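You operate a simulated robot arm through the tools that you are given. There is no shell and no other tool.

You run a simulated two-armed robot. Do the job below in one go: nothing can be reset, and whatever is moved stays where it is left.

TASK
Hang the orange towel on the drying rail and peg both towels.
Fine: yellow peg on the orange towel, blue peg on the teal one.

Only the result counts: the job must be done as asked and must still hold three seconds after the hand-in. Knocking over, shifting, dropping, spilling or breaking anything else fails it. Flat cloth is picked up by pressing the open fingertips on it (5 to 10 N) and closing them slowly along it; thin cloth reads only 2 to 8 mm in the jaws.

THE ROBOT
Two 7-joint arms with fingered hands on one trunk that stands fixed in place. Base frame: the origin is at the foot of the trunk, x ahead of it, y to its left, z up. Lengths are in m, angles in degrees, forces in N, time in s.
The left shoulder is at [0.069, 0.186, 1.161], the right one opposite. With the tool pointing down near the work surface each hand reaches from about 0.1 to 0.8 m from the base axis, measured 20 degrees to its own side. Payload 3.6 kg a hand.
Tool frame (each hand has its own): the origin (TCP) lies between the finger pads and is the grasp point; the fingertips stand 0.026 m ahead of it; z points along the fingers, y is the line along which they close. The gripper opens to 0.088 m. The gripper's body begins 0.03 m behind the TCP. The gripper is a hand of 3 fingers: y runs from the thumb to the fingers, the wrist lies at [-0.017, -0.098, -0.164] in the tool frame.
Orientation is that of the tool frame in the base frame, as [roll, pitch, yaw] about the fixed x, y, z axes, in that order (R = Rz(yaw) Ry(pitch) Rx(roll)). With the fingers straight down and the wrist toward the robot, the tool's x, y and z point along [0, 1, 0], [1, 0, 0] and [0, 0, -1] of the base frame.

THE INTERFACE
- The arms move only by the tool arm_command. It takes "left_series", "right_series" or both (then of equal length, played together; a hand with none holds still); each is a list of rows, each an object of numbers (a shift or turn left out is 0): "wx", "wy", "wz": the turn, a rotation vector about the tool's x, y, z in units of 6 degrees (1.0 is 6 degrees); "dx", "dy", "dz": the shift along the tool's x, y, z in units of 25 mm (1.0 is 25 mm). In form: [{"wx": .., "wy": .., "wz": .., "dx": .., "dy": .., "dz": ..}, ...]. A call has 1 to 20 rows; each row shifts and turns the commanded pose from where the row before left it, along the tool's axes as they then stand. A call with a number of a shift or a turn outside -1 to 1 is refused whole. Each row takes 0.2 s and may step no farther than 0.05 m and 8.6 degrees from the row before; otherwise, the whole call is refused. A pose out of reach is approached as far as the arm can. The call stops where the force on the tool passes 40 N (or 10 N more than at its start, if that is more) or the arm is blocked; 0.2 s more then pass. In this call time passes only in rows, and 0.2 s behind the last. The reply holds the time, the measured pose of the TCP, the force on the tool along the base axes, the opening and the grip force, in the units named above and with some noise, with the torque about the TCP (base axes, N m) and any sound that the robot's microphone picked up.
- Cameras (640 x 400 px; columns grow to the right, rows downward): "scene" is now at [0.2196, -0.0546, 1.1189]; the picture's right is [-0.67, -0.74, 0.00], its down [0.14, -0.13, -0.98] and it looks along [0.73, -0.66, 0.19] (base axes); focal length 214 px, centre (320, 200). "left" rides on the left gripper at [-0.056, -0.08, -0.102] in its tool frame; the picture's right is [-0.73, -0.32, 0.60], its down [0.62, -0.67, 0.41] and it looks along [0.27, 0.68, 0.69] (tool axes); focal length 247 px, centre (320, 200). "right" rides on the right gripper at [0.056, -0.08, -0.102] in its tool frame; the picture's right is [-0.73, 0.32, -0.60], its down [-0.62, -0.67, 0.41] and it looks along [-0.27, 0.68, 0.69] (tool axes); focal length 247 px, centre (320, 200). There is no depth. A picture from a camera that has moved, and an enlarged one, comes with that camera's place and axes in the base frame and with its lens.
- capture(camera): a new picture of that camera. It takes no simulated time.
- raise_lower(by): slides the trunk up (or, below 0, down) by that many m; the arms and the scene camera ride with it, the base frame stays. It gives what a move gives, with no picture.
- curl_fingers(fingers, thumb_bend, thumb_turn, hand): sets how far each is bent, from 0 (flat) to 100 (curled in); at 30 the hand is open as for a grip, at 70 the pads meet at the TCP. One left out holds its place. A second passes; each finger stops where it meets its share of the squeeze, and holds until it gets a number again. It is the only way to open and close the hand. It gives what a move gives, with no picture; readings hold the bend of each and the force on the fingers (four entries, about 0 where the hand has none), thumb and palm. thumb_turn goes from beside the hand (0) to across from the fingers (100), as for a grip.
- pan_tilt(pan, tilt): turns the head with the scene camera to pan (to the left, within 60 degrees either way) and tilt (down, from -29 to 69), counted from straight ahead of the robot. It gives what a move gives.
- enlarge(camera, box): a new picture of the part [left, top, right, bottom] of that camera's present view, enlarged. It takes no simulated time.
- finish_job(): hands the job in; it is judged then, once.

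Places have to be worked out from the pictures, the camera data and where the tool is seen. Open the grippers and draw the arms clear of the work before you hand the job in, unless the task says otherwise.

The tools are called as name(argument=value, ...) on one line, values as JSON. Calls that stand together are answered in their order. arm_command: Moves the arms, as the interface text tells. Its arguments: {"type":"object","properties":{"left_series":{"type":"array"},"right_series":{"type":"array"}},"required":[]} The other tools are called the same way: raise_lower (by) slides the trunk up or down; curl_fingers (fingers, thumb_bend, thumb_turn, hand) moves the fingers one by one; pan_tilt (pan, tilt) turns the head that bears the scene camera; capture (camera) takes a picture; enlarge (camera, box) takes an enlarged picture of a part of a camera's view; finish_job () hands the job in.

At the start:

```text
t: 0.0
left_ee_pos: [0.4118, -0.0149, 1.438]
left_ee_rot: [-180.0, 0.1, 89.9]
left_wrist_force: [0.1, -0.3, -0.2]
left_torque: [-0.02, 0.01, 0.01]
left_width: 0.0877
left_grip_force: 0.0
left_shape: jaw
left_bend: [30.0, 30.0, 98.0]
left_finger forces: [0.0, 0.1, 0.1, 0.0, 0.0, 0.0]
right_ee_pos: [0.3112, -0.4065, 1.5231]
right_ee_rot: [-180.0, 0.1, 90.0]
right_wrist_force: [-0.7, 0.6, -0.1]
right_torque: [-0.04, 0.0, 0.0]
right_width: 0.0874
right_grip_force: 0.2
right_shape: jaw
right_bend: [30.0, 30.0, 98.0]
right_finger forces: [0.0, 0.1, 0.0, 0.0, 0.0, 0.1]
trunk travel left (down, up): [-0.304, 0.453]
head pan, tilt: [-42.0, -11.0]
```

scene: 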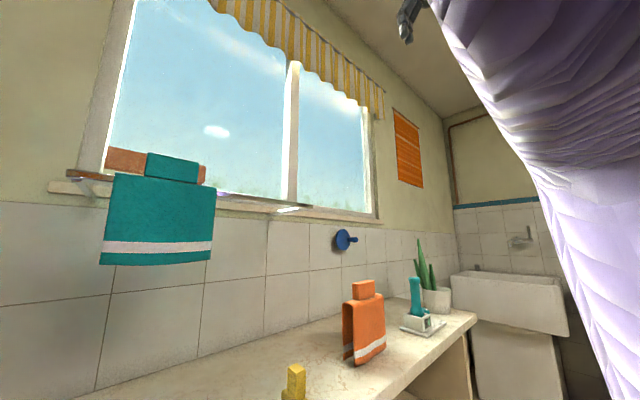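
right: 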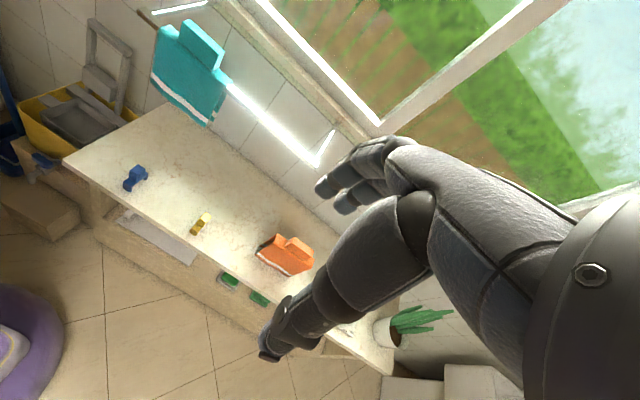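
left: 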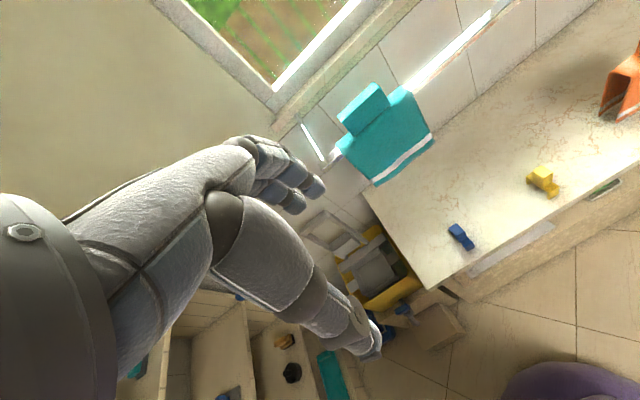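

I begin by looking over the scene: the teal towel is already on the rail, the orange towel stands on the counter, and yellow and blue pegs lie on the counter. I turn the head to see the work area better.

pan_tilt(pan=-10, tilt=25)

capture(camera="scene")

capture(camera="left")

capture(camera="right")

```text
t: 1.0
left_ee_pos: [0.4122, -0.0146, 1.4396]
left_ee_rot: [-180.0, 0.1, 89.9]
left_wrist_force: [0.4, 0.3, -0.2]
left_torque: [0.02, -0.03, 0.03]
left_width: 0.0877
left_grip_force: 0.2
left_shape: jaw
left_bend: [30.0, 30.0, 98.0]
left_finger forces: [0.0, 0.0, 0.0, 0.0, 0.0, 0.0]
right_ee_pos: [0.3112, -0.4074, 1.524]
right_ee_rot: [179.9, 0.0, 90.0]
right_wrist_force: [0.1, 0.3, 0.3]
right_torque: [0.0, -0.02, -0.04]
right_width: 0.0876
right_grip_force: 0.0
right_shape: jaw
right_bend: [30.0, 30.0, 98.0]
right_finger forces: [0.0, 0.0, 0.0, 0.1, 0.0, 0.0]
trunk travel left (down, up): [-0.304, 0.453]
head pan, tilt: [-10.0, 25.0]
```

```text
taken
camera scene: at [0.2482, -0.0149, 1.0619], right [-0.17, -0.98, 0.0], down [-0.42, 0.07, -0.91], along [0.89, -0.16, -0.42], focal length 214 px, centre (320, 200)
```

scene: 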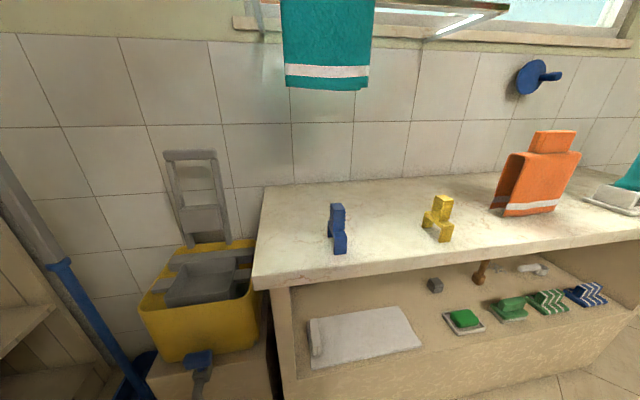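

```text
taken
camera left: at [0.3322, -0.0698, 1.5403], right [-0.32, -0.73, -0.6], down [-0.67, 0.62, -0.41], along [0.68, 0.27, -0.69], focal length 247 px, centre (320, 200)
```

left: 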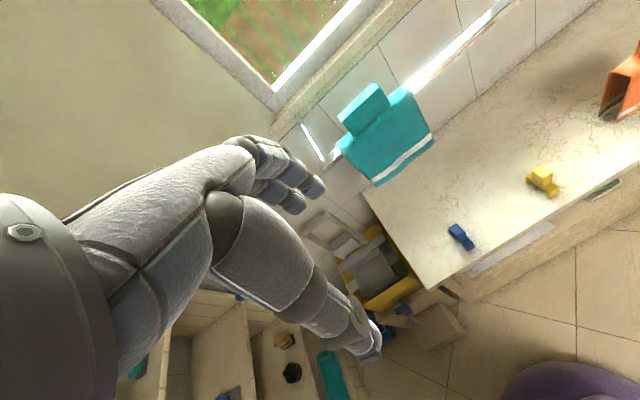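

```text
taken
camera right: at [0.2318, -0.3514, 1.6252], right [0.32, -0.73, 0.6], down [-0.67, -0.62, -0.41], along [0.68, -0.27, -0.69], focal length 247 px, centre (320, 200)
```

right: 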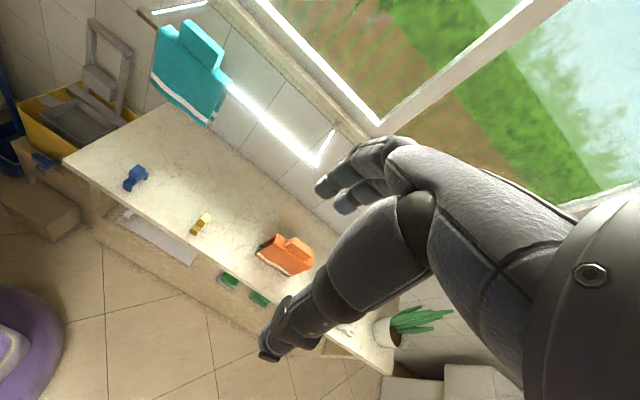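

The towel seems to be a folded inverted-U body with a grip tab on top. I look closer at the pegs, the towels and the rail.

enlarge(camera="scene", box=[300, 170, 480, 280])

enlarge(camera="scene", box=[470, 110, 640, 230])

enlarge(camera="left", box=[280, 40, 500, 200])

enlarge(camera="right", box=[120, 0, 360, 180])

enlarge(camera="right", box=[100, 140, 340, 300])

pan_tilt(pan=-15, tilt=-12)

capture(camera="scene")

```text
3.56 times, centred on (390, 225) of scene
camera zoom: at [0.2482, -0.0149, 1.0619], right [-0.17, -0.98, 0.0], down [-0.42, 0.07, -0.91], along [0.89, -0.16, -0.42], focal length 763 px, centre (71, 111)
```

zoom: 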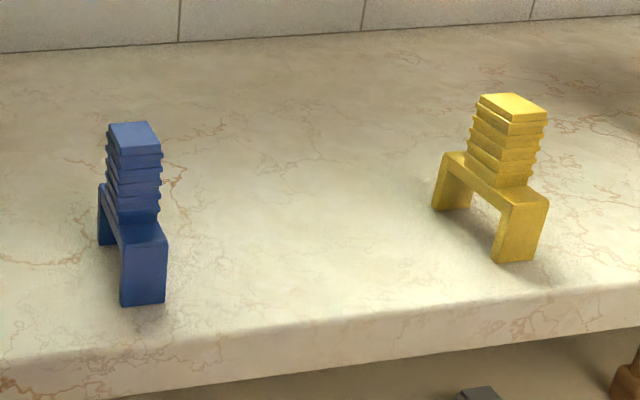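

```text
3.33 times, centred on (555, 170) of scene
camera zoom: at [0.2482, -0.0149, 1.0619], right [-0.17, -0.98, 0.0], down [-0.42, 0.07, -0.91], along [0.89, -0.16, -0.42], focal length 715 px, centre (-463, 300)
```

zoom: 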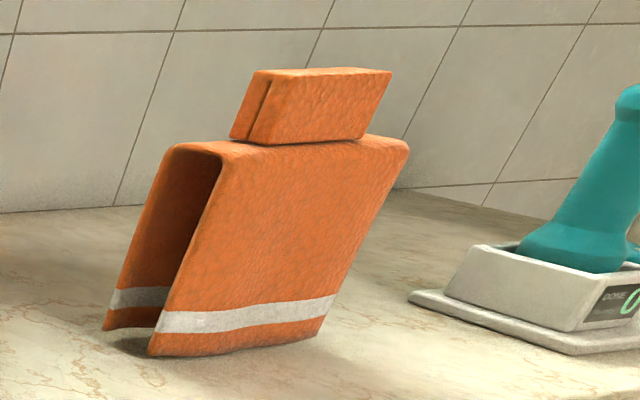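

```text
2.50 times, centred on (390, 120) of left
camera zoom: at [0.3322, -0.0698, 1.5403], right [-0.32, -0.73, -0.6], down [-0.67, 0.62, -0.41], along [0.68, 0.27, -0.69], focal length 617 px, centre (145, 400)
```

zoom: 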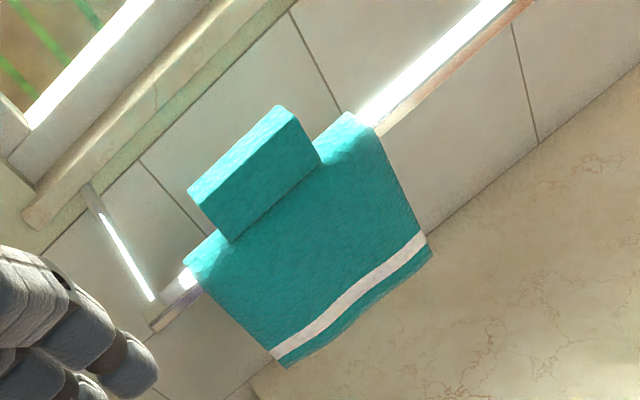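

```text
2.22 times, centred on (240, 90) of right
camera zoom: at [0.2318, -0.3514, 1.6252], right [0.32, -0.73, 0.6], down [-0.67, -0.62, -0.41], along [0.68, -0.27, -0.69], focal length 549 px, centre (498, 444)
```

zoom: 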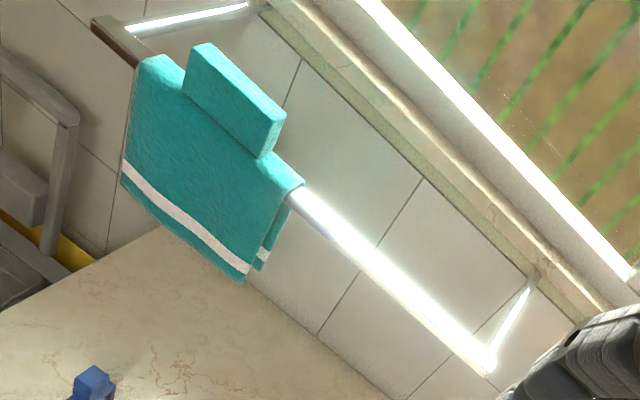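

```text
2.50 times, centred on (220, 220) of right
camera zoom: at [0.2318, -0.3514, 1.6252], right [0.32, -0.73, 0.6], down [-0.67, -0.62, -0.41], along [0.68, -0.27, -0.69], focal length 617 px, centre (570, 150)
```

zoom: 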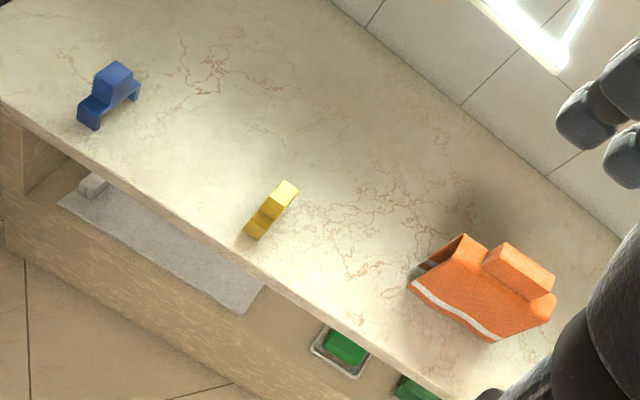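

```text
t: 2.0
left_ee_pos: [0.4117, -0.015, 1.4397]
left_ee_rot: [-179.9, 0.0, 90.0]
left_wrist_force: [0.1, 0.8, 0.0]
left_torque: [0.02, 0.01, -0.02]
left_width: 0.0876
left_grip_force: 0.0
left_shape: jaw
left_bend: [30.0, 30.0, 98.0]
left_finger forces: [0.1, 0.1, 0.0, 0.0, 0.0, 0.0]
right_ee_pos: [0.3111, -0.4081, 1.5225]
right_ee_rot: [180.0, 0.1, 90.1]
right_wrist_force: [0.3, 0.3, -0.1]
right_torque: [-0.02, -0.02, -0.02]
right_width: 0.0875
right_grip_force: 0.0
right_shape: jaw
right_bend: [30.0, 30.0, 98.0]
right_finger forces: [0.0, 0.0, 0.1, 0.0, 0.0, 0.1]
trunk travel left (down, up): [-0.304, 0.453]
head pan, tilt: [-15.0, -12.0]
```

```text
taken
camera scene: at [0.2375, -0.0202, 1.1203], right [-0.26, -0.97, 0.0], down [0.2, -0.05, -0.98], along [0.94, -0.25, 0.21], focal length 214 px, centre (320, 200)
```

scene: 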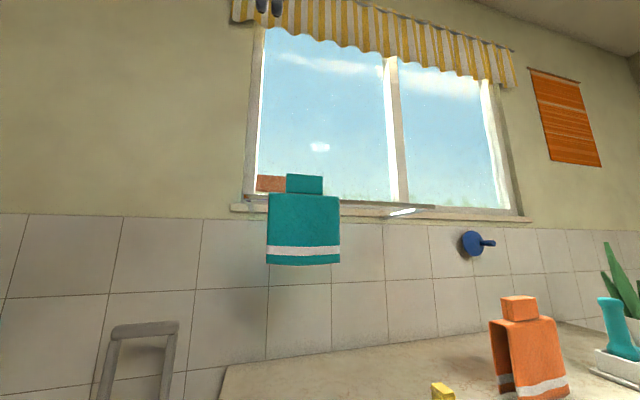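

The rail runs along y at about x≈0.69, z≈1.24, from y≈0.01 to y≈-0.45, with the teal towel at y≈-0.107. The orange towel stands near [0.64, -0.61, 0.90]. I bring the right hand lower and nearer to it for a closer camera look.

arm_command(right_series=[{"dx": -0.34, "dy": 0.2, "dz": 0.95}, {"dx": -0.34, "dy": 0.2, "dz": 0.95}, {"dx": -0.34, "dy": 0.2, "dz": 0.95}, {"dx": -0.34, "dy": 0.2, "dz": 0.95}, {"dx": -0.34, "dy": 0.2, "dz": 0.95}, {"dx": -0.34, "dy": 0.2, "dz": 0.95}, {"dx": -0.34, "dy": 0.2, "dz": 0.95}, {"dx": -0.34, "dy": 0.2, "dz": 0.95}, {"dx": -0.34, "dy": 0.2, "dz": 0.95}, {"dx": -0.34, "dy": 0.2, "dz": 0.95}, {"dx": -0.34, "dy": 0.2, "dz": 0.95}, {"dx": -0.34, "dy": 0.2, "dz": 0.95}, {"dx": -0.34, "dy": 0.2, "dz": 0.95}, {"dx": -0.34, "dy": 0.2, "dz": 0.95}, {"dx": -0.34, "dy": 0.2, "dz": 0.95}, {"dx": -0.34, "dy": 0.2, "dz": 0.95}])

capture(camera="right")

enlarge(camera="scene", box=[230, 150, 450, 290])

```text
t: 5.5
left_ee_pos: [0.4124, -0.0163, 1.4384]
left_ee_rot: [-180.0, -0.1, 89.9]
left_wrist_force: [0.5, 0.3, -1.1]
left_torque: [-0.01, 0.0, -0.03]
left_width: 0.0877
left_grip_force: 0.0
left_shape: jaw
left_bend: [30.0, 30.0, 98.0]
left_finger forces: [0.0, 0.0, 0.0, 0.0, 0.1, 0.0]
right_ee_pos: [0.3918, -0.5458, 1.141]
right_ee_rot: [180.0, 0.0, 90.0]
right_wrist_force: [0.1, -0.6, -0.4]
right_torque: [0.01, -0.02, -0.04]
right_width: 0.0876
right_grip_force: 0.0
right_shape: jaw
right_bend: [30.0, 30.0, 98.0]
right_finger forces: [0.1, 0.1, 0.0, 0.0, 0.0, 0.0]
trunk travel left (down, up): [-0.304, 0.453]
head pan, tilt: [-15.0, -12.0]
```

```text
taken
camera right: at [0.3118, -0.4892, 1.2437], right [0.32, -0.73, 0.6], down [-0.67, -0.62, -0.41], along [0.67, -0.27, -0.69], focal length 247 px, centre (320, 200)
```

right: 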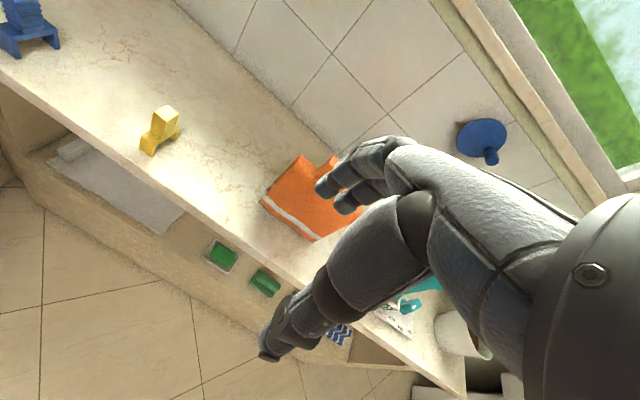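

```text
2.86 times, centred on (340, 220) of scene
camera zoom: at [0.2376, -0.0204, 1.1203], right [-0.26, -0.97, 0.0], down [0.2, -0.05, -0.98], along [0.94, -0.25, 0.21], focal length 613 px, centre (263, 143)
```

zoom: 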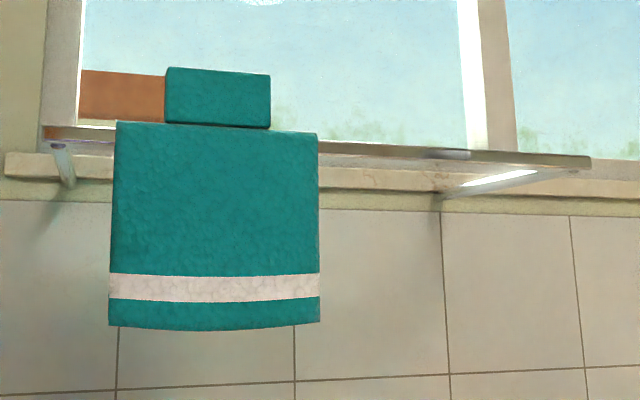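

The teal towel is about 0.154 m wide with an 0.081 m tab in its middle, leaving ~0.037 m shoulders on each side for a peg. I turn the head to view the orange towel and the pegs in detail.

pan_tilt(pan=-35, tilt=28)

capture(camera="scene")

enlarge(camera="scene", box=[320, 100, 480, 220])

enlarge(camera="right", box=[240, 130, 400, 260])

enlarge(camera="right", box=[0, 0, 240, 180])

```text
t: 6.5
left_ee_pos: [0.4127, -0.0148, 1.4383]
left_ee_rot: [179.9, 0.0, 90.0]
left_wrist_force: [0.0, -0.9, -0.5]
left_torque: [-0.02, 0.03, 0.0]
left_width: 0.0879
left_grip_force: 0.0
left_shape: jaw
left_bend: [30.0, 30.0, 98.0]
left_finger forces: [0.0, 0.1, 0.0, 0.0, 0.0, 0.0]
right_ee_pos: [0.39, -0.5452, 1.1419]
right_ee_rot: [-179.9, 0.0, 90.1]
right_wrist_force: [0.3, -0.8, -0.3]
right_torque: [-0.01, 0.0, -0.01]
right_width: 0.0879
right_grip_force: 0.0
right_shape: jaw
right_bend: [30.0, 30.0, 98.0]
right_finger forces: [0.1, 0.1, 0.0, 0.0, 0.0, 0.0]
trunk travel left (down, up): [-0.304, 0.453]
head pan, tilt: [-35.0, 28.0]
```

```text
taken
camera scene: at [0.2322, -0.0511, 1.0571], right [-0.57, -0.82, 0.0], down [-0.38, 0.27, -0.88], along [0.72, -0.51, -0.47], focal length 214 px, centre (320, 200)
```

scene: 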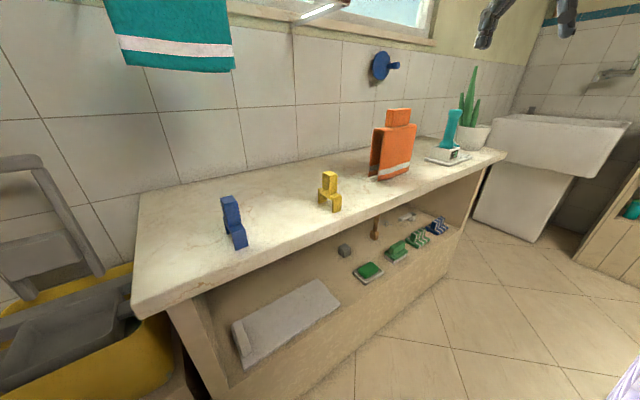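

```text
3.33 times, centred on (400, 160) of scene
camera zoom: at [0.2322, -0.0511, 1.0571], right [-0.57, -0.82, 0.0], down [-0.38, 0.27, -0.88], along [0.72, -0.51, -0.47], focal length 715 px, centre (53, 333)
```

zoom: 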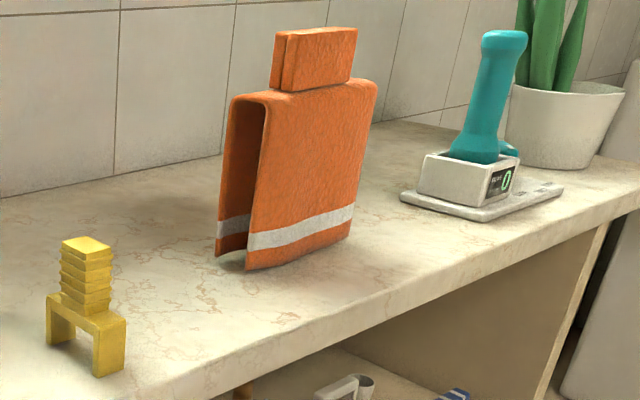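

```text
3.08 times, centred on (320, 195) of right
camera zoom: at [0.3117, -0.4888, 1.2443], right [0.32, -0.73, 0.6], down [-0.67, -0.62, -0.41], along [0.68, -0.27, -0.69], focal length 760 px, centre (320, 215)
```

zoom: 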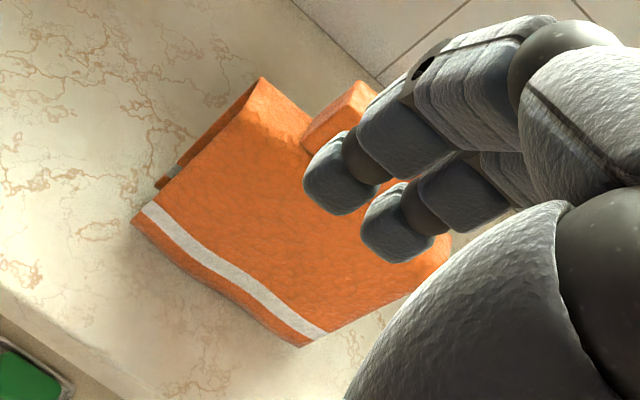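

```text
2.22 times, centred on (120, 90) of right
camera zoom: at [0.3117, -0.4888, 1.2443], right [0.32, -0.73, 0.6], down [-0.67, -0.62, -0.41], along [0.68, -0.27, -0.69], focal length 549 px, centre (764, 444)
```

zoom: 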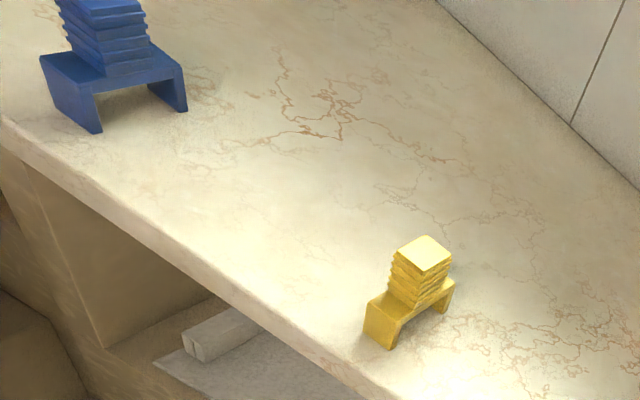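

Triangulating the zooms: the orange towel stands with its fold along y, centre about y≈-0.612, bottom z≈0.805, tab base z≈0.95. Both pegs straddle along x at [0.589,-0.325] and [0.588,-0.107]. I shift the right hand sideways so its camera sees the towel unobstructed for refining.

arm_command(right_series=[{"dx": -0.85, "dy": 0.25, "dz": -0.1}, {"dx": -0.85, "dy": 0.25, "dz": -0.1}, {"dx": -0.85, "dy": 0.25, "dz": -0.1}, {"dx": -0.85, "dy": 0.25, "dz": -0.1}, {"dx": -0.85, "dy": 0.25, "dz": -0.1}])

capture(camera="right")

enlarge(camera="right", box=[230, 110, 340, 240])

enlarge(camera="scene", box=[360, 100, 424, 190])

enlarge(camera="scene", box=[310, 160, 350, 220])

enlarge(camera="scene", box=[205, 185, 265, 260])

```text
t: 7.7
left_ee_pos: [0.4124, -0.0151, 1.4392]
left_ee_rot: [-179.9, 0.0, 90.0]
left_wrist_force: [-0.5, -0.2, -0.7]
left_torque: [-0.01, -0.03, 0.03]
left_width: 0.0878
left_grip_force: 0.1
left_shape: jaw
left_bend: [30.0, 30.0, 98.0]
left_finger forces: [0.1, 0.1, 0.0, 0.0, 0.1, 0.1]
right_ee_pos: [0.4203, -0.6516, 1.1536]
right_ee_rot: [180.0, -0.1, 89.9]
right_wrist_force: [0.0, 0.4, 0.5]
right_torque: [0.02, -0.01, 0.04]
right_width: 0.0876
right_grip_force: 0.2
right_shape: jaw
right_bend: [30.0, 30.0, 98.0]
right_finger forces: [0.0, 0.1, 0.0, 0.1, 0.0, 0.1]
trunk travel left (down, up): [-0.304, 0.453]
head pan, tilt: [-35.0, 28.0]
```

```text
taken
camera right: at [0.3414, -0.5949, 1.257], right [0.32, -0.74, 0.6], down [-0.67, -0.62, -0.41], along [0.68, -0.27, -0.69], focal length 247 px, centre (320, 200)
```

right: 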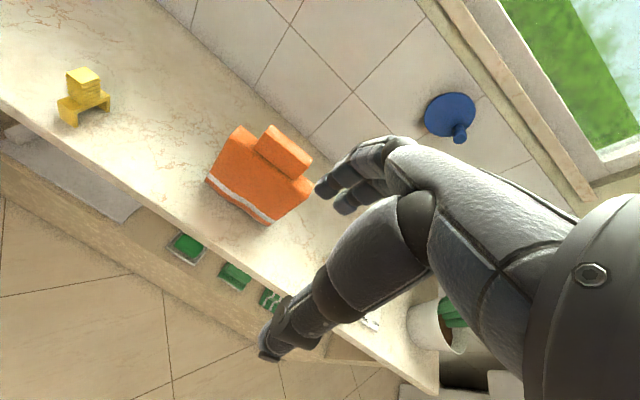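

```text
3.08 times, centred on (285, 175) of right
camera zoom: at [0.3414, -0.5949, 1.257], right [0.32, -0.74, 0.6], down [-0.67, -0.62, -0.41], along [0.68, -0.27, -0.69], focal length 760 px, centre (428, 277)
```

zoom: 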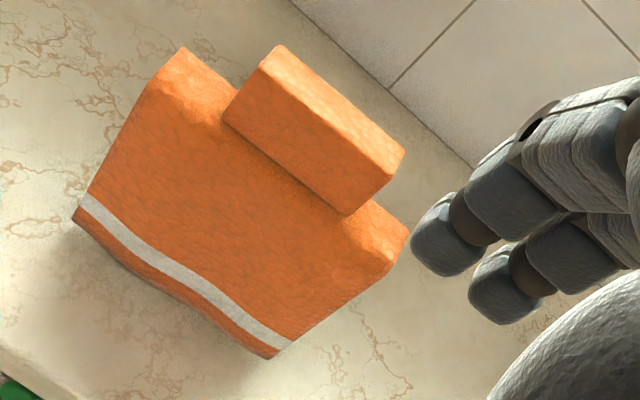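

```text
4.44 times, centred on (392, 145) of scene
camera zoom: at [0.2321, -0.0511, 1.057], right [-0.57, -0.82, 0.0], down [-0.38, 0.27, -0.88], along [0.72, -0.51, -0.47], focal length 953 px, centre (0, 444)
```

zoom: 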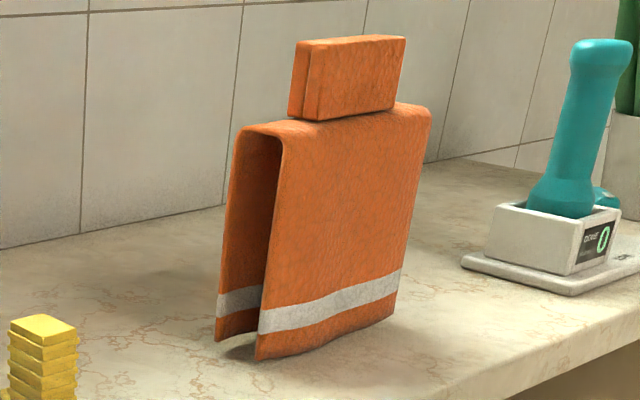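

```text
6.67 times, centred on (330, 190) of scene
camera zoom: at [0.2321, -0.0511, 1.057], right [-0.57, -0.82, 0.0], down [-0.38, 0.27, -0.88], along [0.72, -0.51, -0.47], focal length 1430 px, centre (253, 267)
```

zoom: 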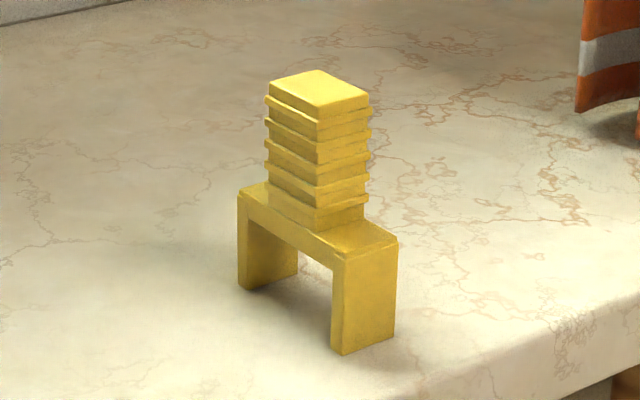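

```text
5.33 times, centred on (235, 222) of scene
camera zoom: at [0.2321, -0.0511, 1.057], right [-0.57, -0.82, 0.0], down [-0.38, 0.27, -0.88], along [0.72, -0.51, -0.47], focal length 1144 px, centre (773, 80)
```

zoom: 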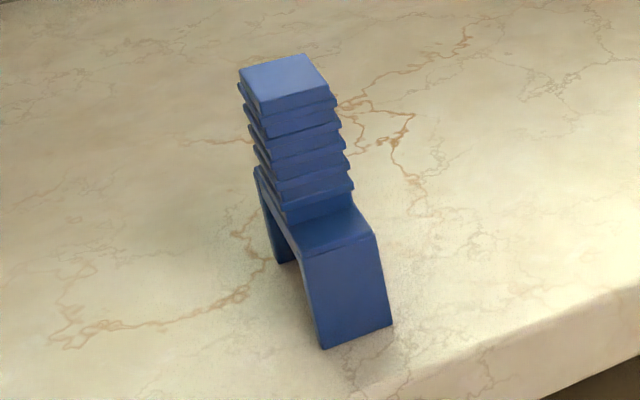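

Peg dimensions come out as grip 0.026 m wide (z 0.839–0.886), leg gap ~0.048 m; towel body ~0.034 m thick, tab ~0.019 m thick with centre near [0.645, -0.612], z 0.952–0.996. Now I look at the rail closely from the scene camera and the left camera to fix its position and thickness.

pan_tilt(pan=-20, tilt=-5)

enlarge(camera="scene", box=[220, 120, 460, 270])

enlarge(camera="scene", box=[300, 160, 440, 260])

enlarge(camera="left", box=[390, 0, 530, 110])

enlarge(camera="left", box=[300, 70, 440, 190])

```text
t: 8.7
left_ee_pos: [0.412, -0.0145, 1.439]
left_ee_rot: [-180.0, 0.0, 90.0]
left_wrist_force: [1.1, 0.4, -0.6]
left_torque: [-0.03, 0.01, -0.04]
left_width: 0.0878
left_grip_force: 0.0
left_shape: jaw
left_bend: [30.0, 30.0, 98.0]
left_finger forces: [0.1, 0.1, 0.0, 0.0, 0.1, 0.0]
right_ee_pos: [0.4206, -0.6495, 1.1543]
right_ee_rot: [180.0, 0.0, 90.0]
right_wrist_force: [0.2, 0.1, -1.0]
right_torque: [-0.01, -0.02, 0.01]
right_width: 0.0876
right_grip_force: 0.0
right_shape: jaw
right_bend: [30.0, 30.0, 98.0]
right_finger forces: [0.0, 0.2, 0.0, 0.0, 0.1, 0.1]
trunk travel left (down, up): [-0.304, 0.453]
head pan, tilt: [-20.0, -5.0]
```

```text
2.67 times, centred on (340, 195) of scene
camera zoom: at [0.2397, -0.0288, 1.1099], right [-0.34, -0.94, 0.0], down [0.08, -0.03, -1.0], along [0.94, -0.34, 0.09], focal length 572 px, centre (267, 213)
```

zoom: 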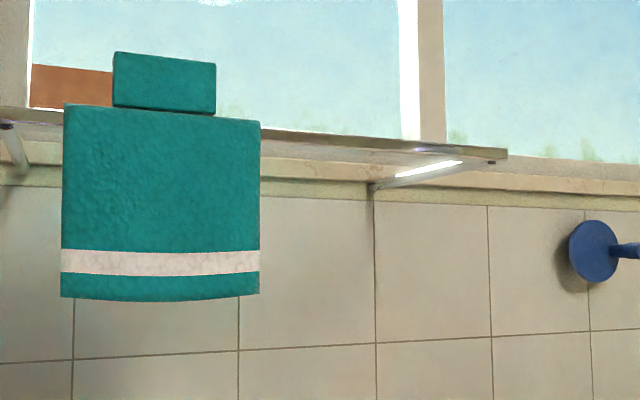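

```text
4.00 times, centred on (370, 210) of scene
camera zoom: at [0.2397, -0.0288, 1.1099], right [-0.34, -0.94, 0.0], down [0.08, -0.03, -1.0], along [0.94, -0.34, 0.09], focal length 858 px, centre (120, 160)
```

zoom: 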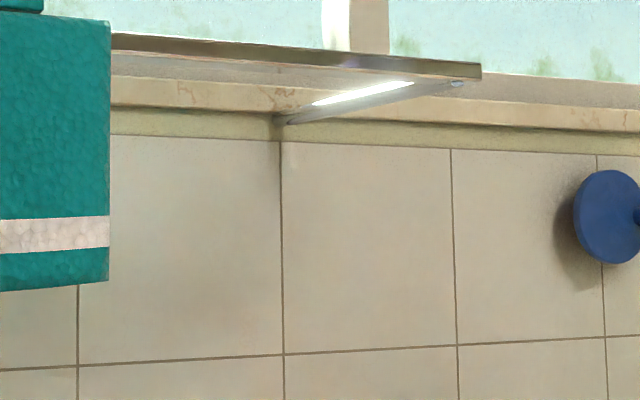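

```text
3.64 times, centred on (460, 55) of left
camera zoom: at [0.3322, -0.0699, 1.5403], right [-0.32, -0.73, -0.6], down [-0.67, 0.62, -0.41], along [0.68, 0.27, -0.69], focal length 898 px, centre (-189, 727)
```

zoom: 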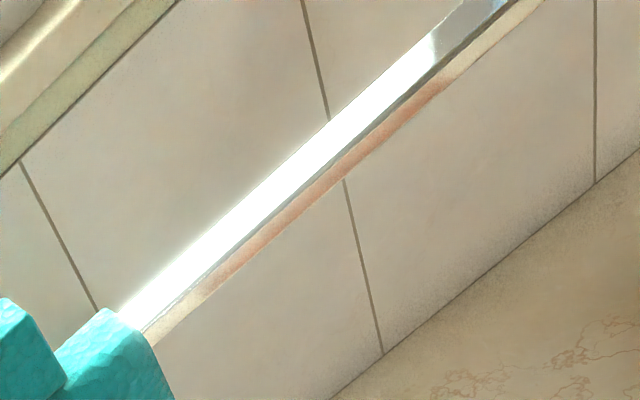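

```text
3.33 times, centred on (370, 130) of left
camera zoom: at [0.3322, -0.0699, 1.5403], right [-0.32, -0.73, -0.6], down [-0.67, 0.62, -0.41], along [0.68, 0.27, -0.69], focal length 823 px, centre (153, 433)
```

zoom: 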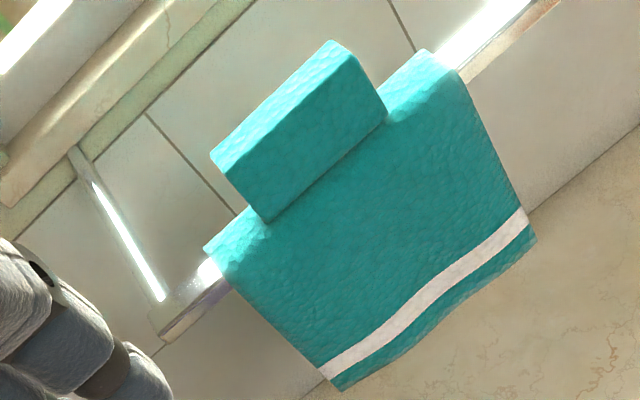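

The rail is a flat bar about 0.025 m deep (x≈0.699–0.724) and 0.010 m high (top z≈1.227). The fit inside the towel is snug, so I zoom into the orange towel's open end and the rail ends for a finer measure.

enlarge(camera="left", box=[395, 70, 435, 100])

enlarge(camera="left", box=[325, 135, 375, 175])

enlarge(camera="scene", box=[225, 140, 325, 200])

pan_tilt(pan=-50, tilt=10)

capture(camera="scene")

```text
13.33 times, centred on (415, 85) of left
camera zoom: at [0.3322, -0.0699, 1.5403], right [-0.32, -0.73, -0.6], down [-0.67, 0.62, -0.41], along [0.68, 0.27, -0.69], focal length 3293 px, centre (-947, 1733)
```

zoom: 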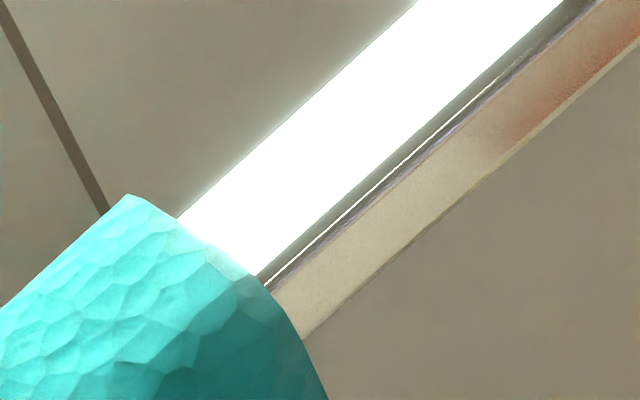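

```text
10.00 times, centred on (350, 155) of left
camera zoom: at [0.3322, -0.0699, 1.5403], right [-0.32, -0.73, -0.6], down [-0.67, 0.62, -0.41], along [0.68, 0.27, -0.69], focal length 2470 px, centre (20, 650)
```

zoom: 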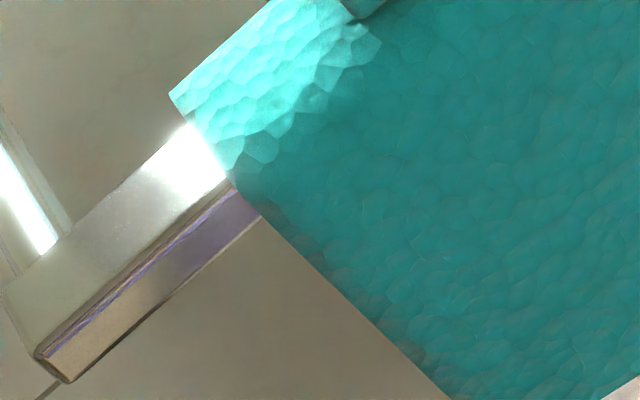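

```text
6.40 times, centred on (275, 170) of scene
camera zoom: at [0.2397, -0.0288, 1.1099], right [-0.34, -0.94, 0.0], down [0.08, -0.03, -1.0], along [0.94, -0.34, 0.09], focal length 1373 px, centre (608, 392)
```

zoom: 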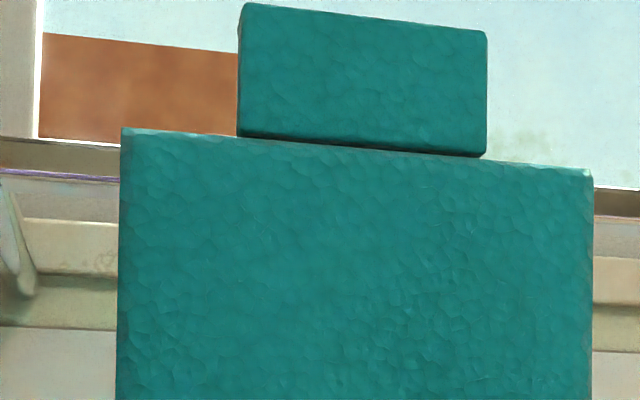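

```text
t: 9.7
left_ee_pos: [0.4119, -0.015, 1.4389]
left_ee_rot: [-180.0, 0.0, 90.0]
left_wrist_force: [1.4, -1.0, 0.1]
left_torque: [-0.02, -0.03, -0.01]
left_width: 0.0877
left_grip_force: 0.1
left_shape: jaw
left_bend: [30.0, 30.0, 98.0]
left_finger forces: [0.0, 0.0, 0.0, 0.0, 0.0, 0.0]
right_ee_pos: [0.4213, -0.6499, 1.1555]
right_ee_rot: [-180.0, 0.0, 90.0]
right_wrist_force: [0.2, -0.4, -0.4]
right_torque: [0.0, 0.02, 0.01]
right_width: 0.0878
right_grip_force: 0.1
right_shape: jaw
right_bend: [30.0, 30.0, 98.0]
right_finger forces: [0.1, 0.0, 0.1, 0.0, 0.1, 0.0]
trunk travel left (down, up): [-0.304, 0.453]
head pan, tilt: [-50.0, 10.0]
```

```text
taken
camera scene: at [0.2173, -0.07, 1.0862], right [-0.77, -0.64, 0.0], down [-0.11, 0.13, -0.98], along [0.63, -0.75, -0.17], focal length 214 px, centre (320, 200)
```

scene: 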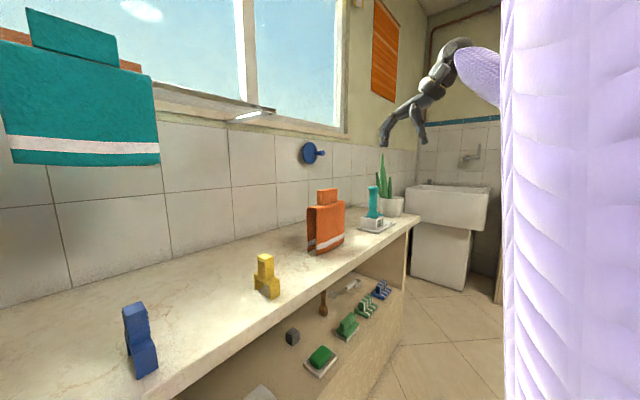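

The bar spans roughly x 0.698–0.722 and the teal towel's outer thickness on it is ~0.035 m. I zoom into the orange towel's open end from here to gauge the inner gap.

enlarge(camera="scene", box=[300, 185, 350, 260])

enlarge(camera="scene", box=[300, 225, 325, 260])

enlarge(camera="scene", box=[300, 195, 330, 230])

```text
5.33 times, centred on (325, 222) of scene
camera zoom: at [0.2173, -0.07, 1.0862], right [-0.77, -0.64, 0.0], down [-0.11, 0.13, -0.98], along [0.63, -0.75, -0.17], focal length 1144 px, centre (293, 80)
```

zoom: 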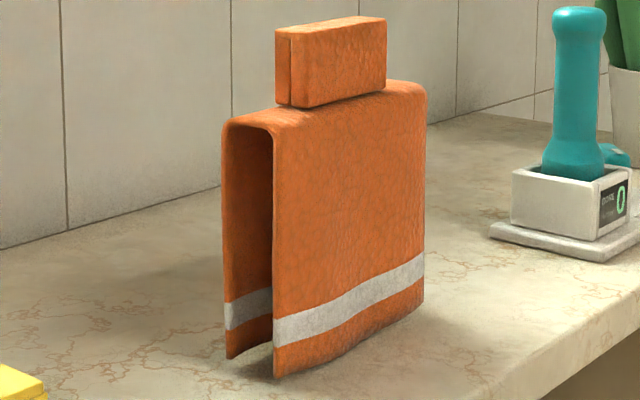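

```text
11.43 times, centred on (312, 242) of scene
camera zoom: at [0.2173, -0.07, 1.0862], right [-0.77, -0.64, 0.0], down [-0.11, 0.13, -0.98], along [0.63, -0.75, -0.17], focal length 2451 px, centre (406, -286)
```

zoom: 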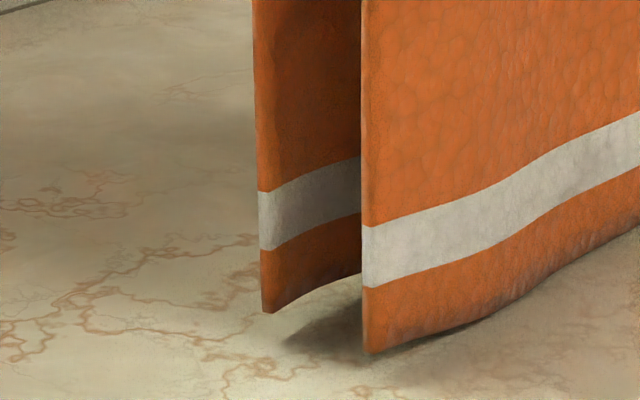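

```text
11.43 times, centred on (315, 212) of scene
camera zoom: at [0.2173, -0.07, 1.0862], right [-0.77, -0.64, 0.0], down [-0.11, 0.13, -0.98], along [0.63, -0.75, -0.17], focal length 2451 px, centre (377, 57)
```

zoom: 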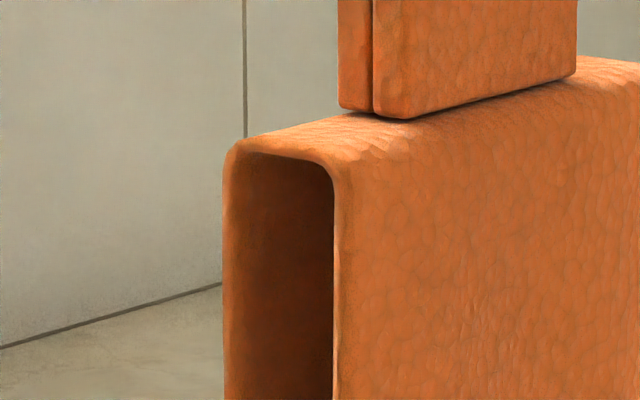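

The inner gap of the orange towel is ~0.033 m with ~0.004 m walls, so it fits the bar with about 4 mm to spare each side. I now bring the open right hand over the tab at [0.645, -0.612], staying high.

arm_command(right_series=[{"dx": 0.152, "dy": 0.896}, {"dx": 0.152, "dy": 0.896}, {"dx": 0.152, "dy": 0.896}, {"dx": 0.152, "dy": 0.896}, {"dx": 0.152, "dy": 0.896}, {"dx": 0.152, "dy": 0.896}, {"dx": 0.152, "dy": 0.896}, {"dx": 0.152, "dy": 0.896}, {"dx": 0.152, "dy": 0.896}, {"dx": 0.152, "dy": 0.896}, {"dz": 0.8}, {"dz": 0.8}, {"dz": 0.8}])

capture(camera="scene")

capture(camera="right")

enlarge(camera="scene", box=[270, 120, 390, 260])

```text
t: 12.4
left_ee_pos: [0.4119, -0.0161, 1.4396]
left_ee_rot: [180.0, 0.0, 90.1]
left_wrist_force: [0.1, 0.3, -1.1]
left_torque: [0.03, -0.03, 0.0]
left_width: 0.088
left_grip_force: 0.0
left_shape: jaw
left_bend: [30.0, 30.0, 98.0]
left_finger forces: [0.1, 0.1, 0.0, 0.0, 0.0, 0.0]
right_ee_pos: [0.6188, -0.6038, 1.0907]
right_ee_rot: [-180.0, 0.0, 89.9]
right_wrist_force: [0.0, 0.1, 0.3]
right_torque: [0.01, 0.02, -0.01]
right_width: 0.0875
right_grip_force: 0.0
right_shape: jaw
right_bend: [30.0, 30.0, 98.0]
right_finger forces: [0.0, 0.0, 0.0, 0.0, 0.0, 0.0]
right hand out of reach, approached as far as the arm can: row 9, 10
trunk travel left (down, up): [-0.304, 0.453]
head pan, tilt: [-50.0, 10.0]
```

```text
taken
camera scene: at [0.2174, -0.0704, 1.0861], right [-0.77, -0.64, 0.0], down [-0.11, 0.13, -0.98], along [0.63, -0.75, -0.17], focal length 214 px, centre (320, 200)
```

scene: 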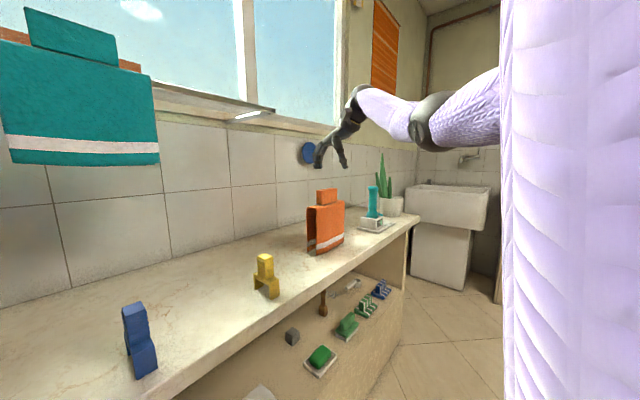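

```text
taken
camera right: at [0.5392, -0.5467, 1.1942], right [0.32, -0.74, 0.6], down [-0.67, -0.62, -0.41], along [0.67, -0.27, -0.69], focal length 247 px, centre (320, 200)
```

right: 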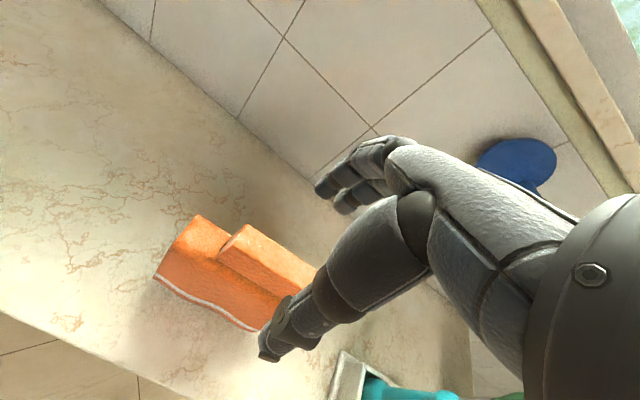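

```text
2.86 times, centred on (330, 190) of scene
camera zoom: at [0.2174, -0.0704, 1.0861], right [-0.77, -0.64, 0.0], down [-0.11, 0.13, -0.98], along [0.63, -0.75, -0.17], focal length 613 px, centre (291, 229)
```

zoom: 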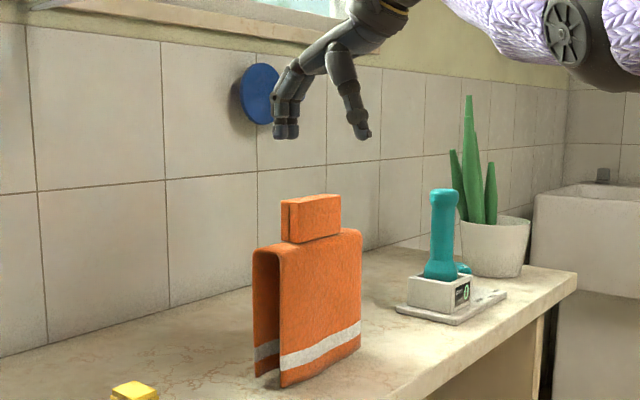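

The arm's reach clipped at x≈0.619; yawing the hand ~8° clockwise brings the wrist closer and the tab seems yawed a few degrees the same way anyway. I turn, lower to just above the tab, and move forward over it.

arm_command(right_series=[{"wz": 0.667}, {"wz": 0.667}, {"dz": 0.7}, {"dz": 0.7}, {"dz": 0.6}, {"dy": 0.53, "dx": -0.045}, {"dy": 0.53, "dx": -0.045}])

capture(camera="right")

enlarge(camera="scene", box=[280, 130, 380, 240])

```text
t: 14.1
left_ee_pos: [0.4126, -0.0143, 1.438]
left_ee_rot: [-180.0, 0.0, 90.0]
left_wrist_force: [-0.5, -0.3, 0.4]
left_torque: [0.01, -0.02, -0.02]
left_width: 0.0878
left_grip_force: 0.1
left_shape: jaw
left_bend: [30.0, 30.0, 98.0]
left_finger forces: [0.1, 0.1, 0.0, 0.0, 0.0, 0.1]
right_ee_pos: [0.6444, -0.6075, 1.0398]
right_ee_rot: [180.0, 0.0, 82.0]
right_wrist_force: [-1.1, -0.6, 0.3]
right_torque: [0.02, -0.03, 0.0]
right_width: 0.0875
right_grip_force: 0.1
right_shape: jaw
right_bend: [30.0, 30.0, 98.0]
right_finger forces: [0.0, 0.1, 0.1, 0.0, 0.0, 0.0]
trunk travel left (down, up): [-0.304, 0.453]
head pan, tilt: [-50.0, 10.0]
```

```text
taken
camera right: at [0.5731, -0.541, 1.143], right [0.21, -0.77, 0.6], down [-0.75, -0.52, -0.41], along [0.63, -0.36, -0.69], focal length 247 px, centre (320, 200)
```

right: 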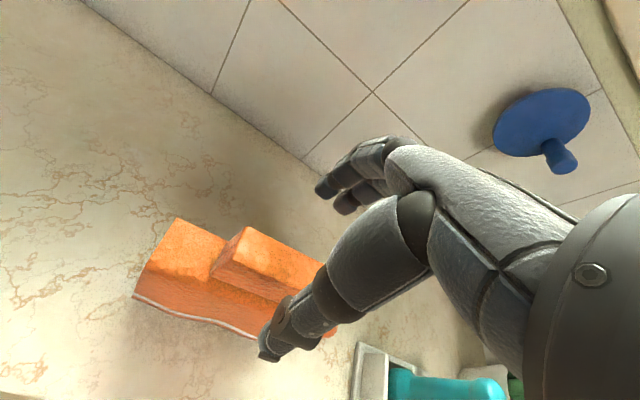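

```text
3.64 times, centred on (330, 185) of scene
camera zoom: at [0.2173, -0.0698, 1.0862], right [-0.77, -0.64, 0.0], down [-0.11, 0.13, -0.98], along [0.63, -0.75, -0.17], focal length 780 px, centre (284, 254)
```

zoom: 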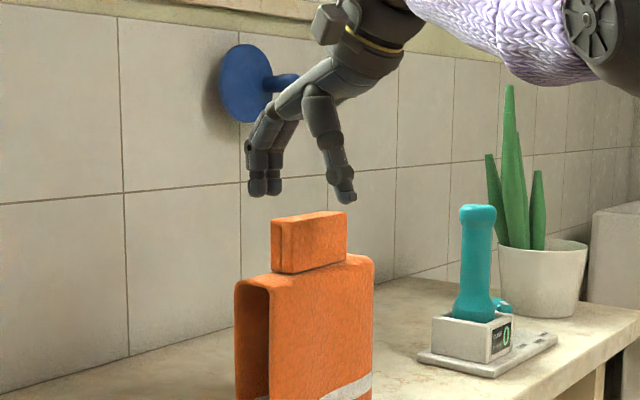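

The projected TCP lies within ~3 mm of the tab centre and thumb and fingers straddle it. I lower by 55 mm so the pads flank the tab, watching the force.

arm_command(right_series=[{"dz": 0.55}, {"dz": 0.55}, {"dz": 0.55}, {"dz": 0.55}])

capture(camera="right")

enlarge(camera="scene", box=[290, 160, 370, 240])

```text
t: 15.1
left_ee_pos: [0.4126, -0.0151, 1.4393]
left_ee_rot: [-180.0, -0.1, 90.0]
left_wrist_force: [0.1, -0.3, -0.9]
left_torque: [0.01, 0.0, 0.0]
left_width: 0.0877
left_grip_force: 0.2
left_shape: jaw
left_bend: [30.0, 30.0, 98.0]
left_finger forces: [0.0, 0.0, 0.0, 0.1, 0.1, 0.1]
right_ee_pos: [0.6437, -0.6043, 0.9854]
right_ee_rot: [180.0, 0.0, 82.0]
right_wrist_force: [-0.2, -0.6, 0.0]
right_torque: [-0.02, -0.04, 0.01]
right_width: 0.0875
right_grip_force: 0.1
right_shape: jaw
right_bend: [30.0, 30.0, 98.0]
right_finger forces: [0.1, 0.0, 0.0, 0.1, 0.0, 0.0]
trunk travel left (down, up): [-0.304, 0.453]
head pan, tilt: [-50.0, 10.0]
```

```text
taken
camera right: at [0.5736, -0.5395, 1.0884], right [0.21, -0.77, 0.6], down [-0.75, -0.52, -0.41], along [0.63, -0.36, -0.69], focal length 247 px, centre (320, 200)
```

right: 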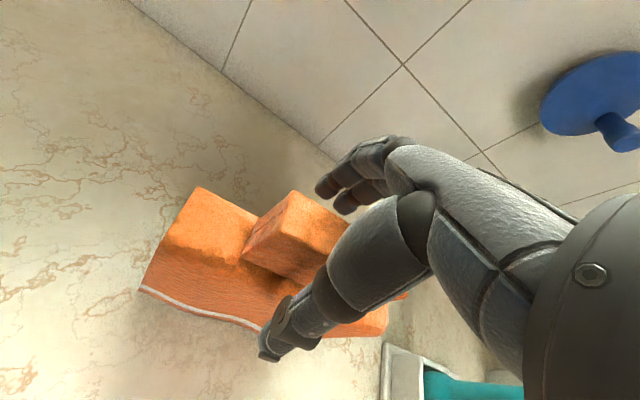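

```text
5.00 times, centred on (330, 200) of scene
camera zoom: at [0.2173, -0.0702, 1.0862], right [-0.77, -0.64, 0.0], down [-0.11, 0.13, -0.98], along [0.63, -0.75, -0.17], focal length 1072 px, centre (270, 200)
```

zoom: 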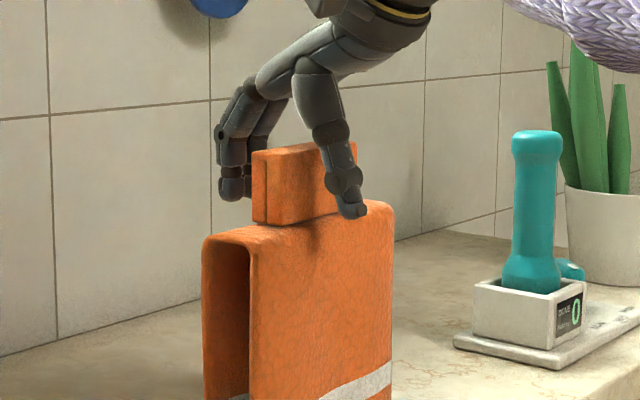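

Thumb and fingers straddle the tab without contact. I close gradually, first to 55, then check.

curl_fingers(hand="right", fingers=55, thumb_bend=55)

enlarge(camera="scene", box=[290, 160, 370, 240])

enlarge(camera="right", box=[130, 150, 430, 370])

```text
t: 16.1
left_ee_pos: [0.4123, -0.0154, 1.439]
left_ee_rot: [179.9, -0.1, 90.1]
left_wrist_force: [0.6, 0.5, 0.4]
left_torque: [0.02, 0.01, 0.0]
left_width: 0.0876
left_grip_force: 0.0
left_shape: jaw
left_bend: [30.0, 30.0, 98.0]
left_finger forces: [0.0, 0.1, 0.1, 0.0, 0.1, 0.1]
right_ee_pos: [0.645, -0.6055, 0.9865]
right_ee_rot: [180.0, 0.0, 82.0]
right_wrist_force: [-0.4, 0.2, 1.1]
right_torque: [0.02, 0.03, -0.02]
right_width: 0.0352
right_grip_force: 0.5
right_shape: fingers
right_bend: [55.0, 54.0, 98.0]
right_finger forces: [0.1, 0.0, 0.1, 0.0, 0.9, 0.0]
trunk travel left (down, up): [-0.304, 0.453]
head pan, tilt: [-50.0, 10.0]
```

```text
5.00 times, centred on (330, 200) of scene
camera zoom: at [0.2172, -0.0699, 1.0862], right [-0.77, -0.64, 0.0], down [-0.11, 0.13, -0.98], along [0.63, -0.75, -0.17], focal length 1072 px, centre (270, 200)
```

zoom: 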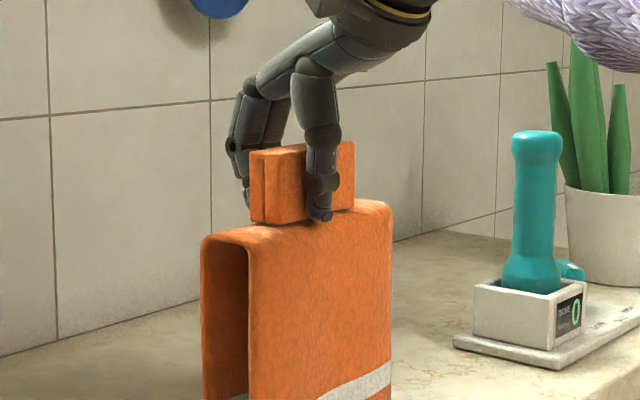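

```text
1.82 times, centred on (280, 260) of right
camera zoom: at [0.5733, -0.5394, 1.0887], right [0.21, -0.77, 0.6], down [-0.75, -0.52, -0.41], along [0.63, -0.36, -0.69], focal length 449 px, centre (393, 91)
```

zoom: 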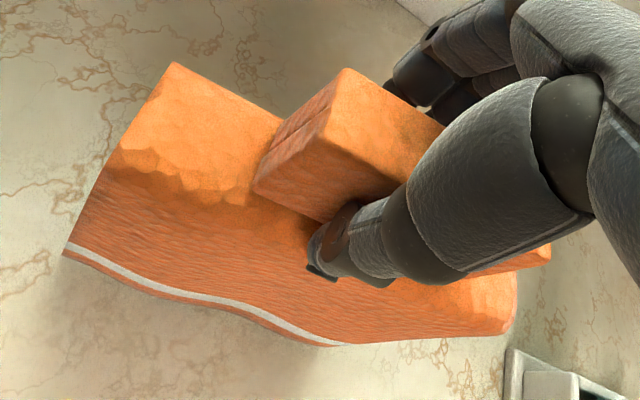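

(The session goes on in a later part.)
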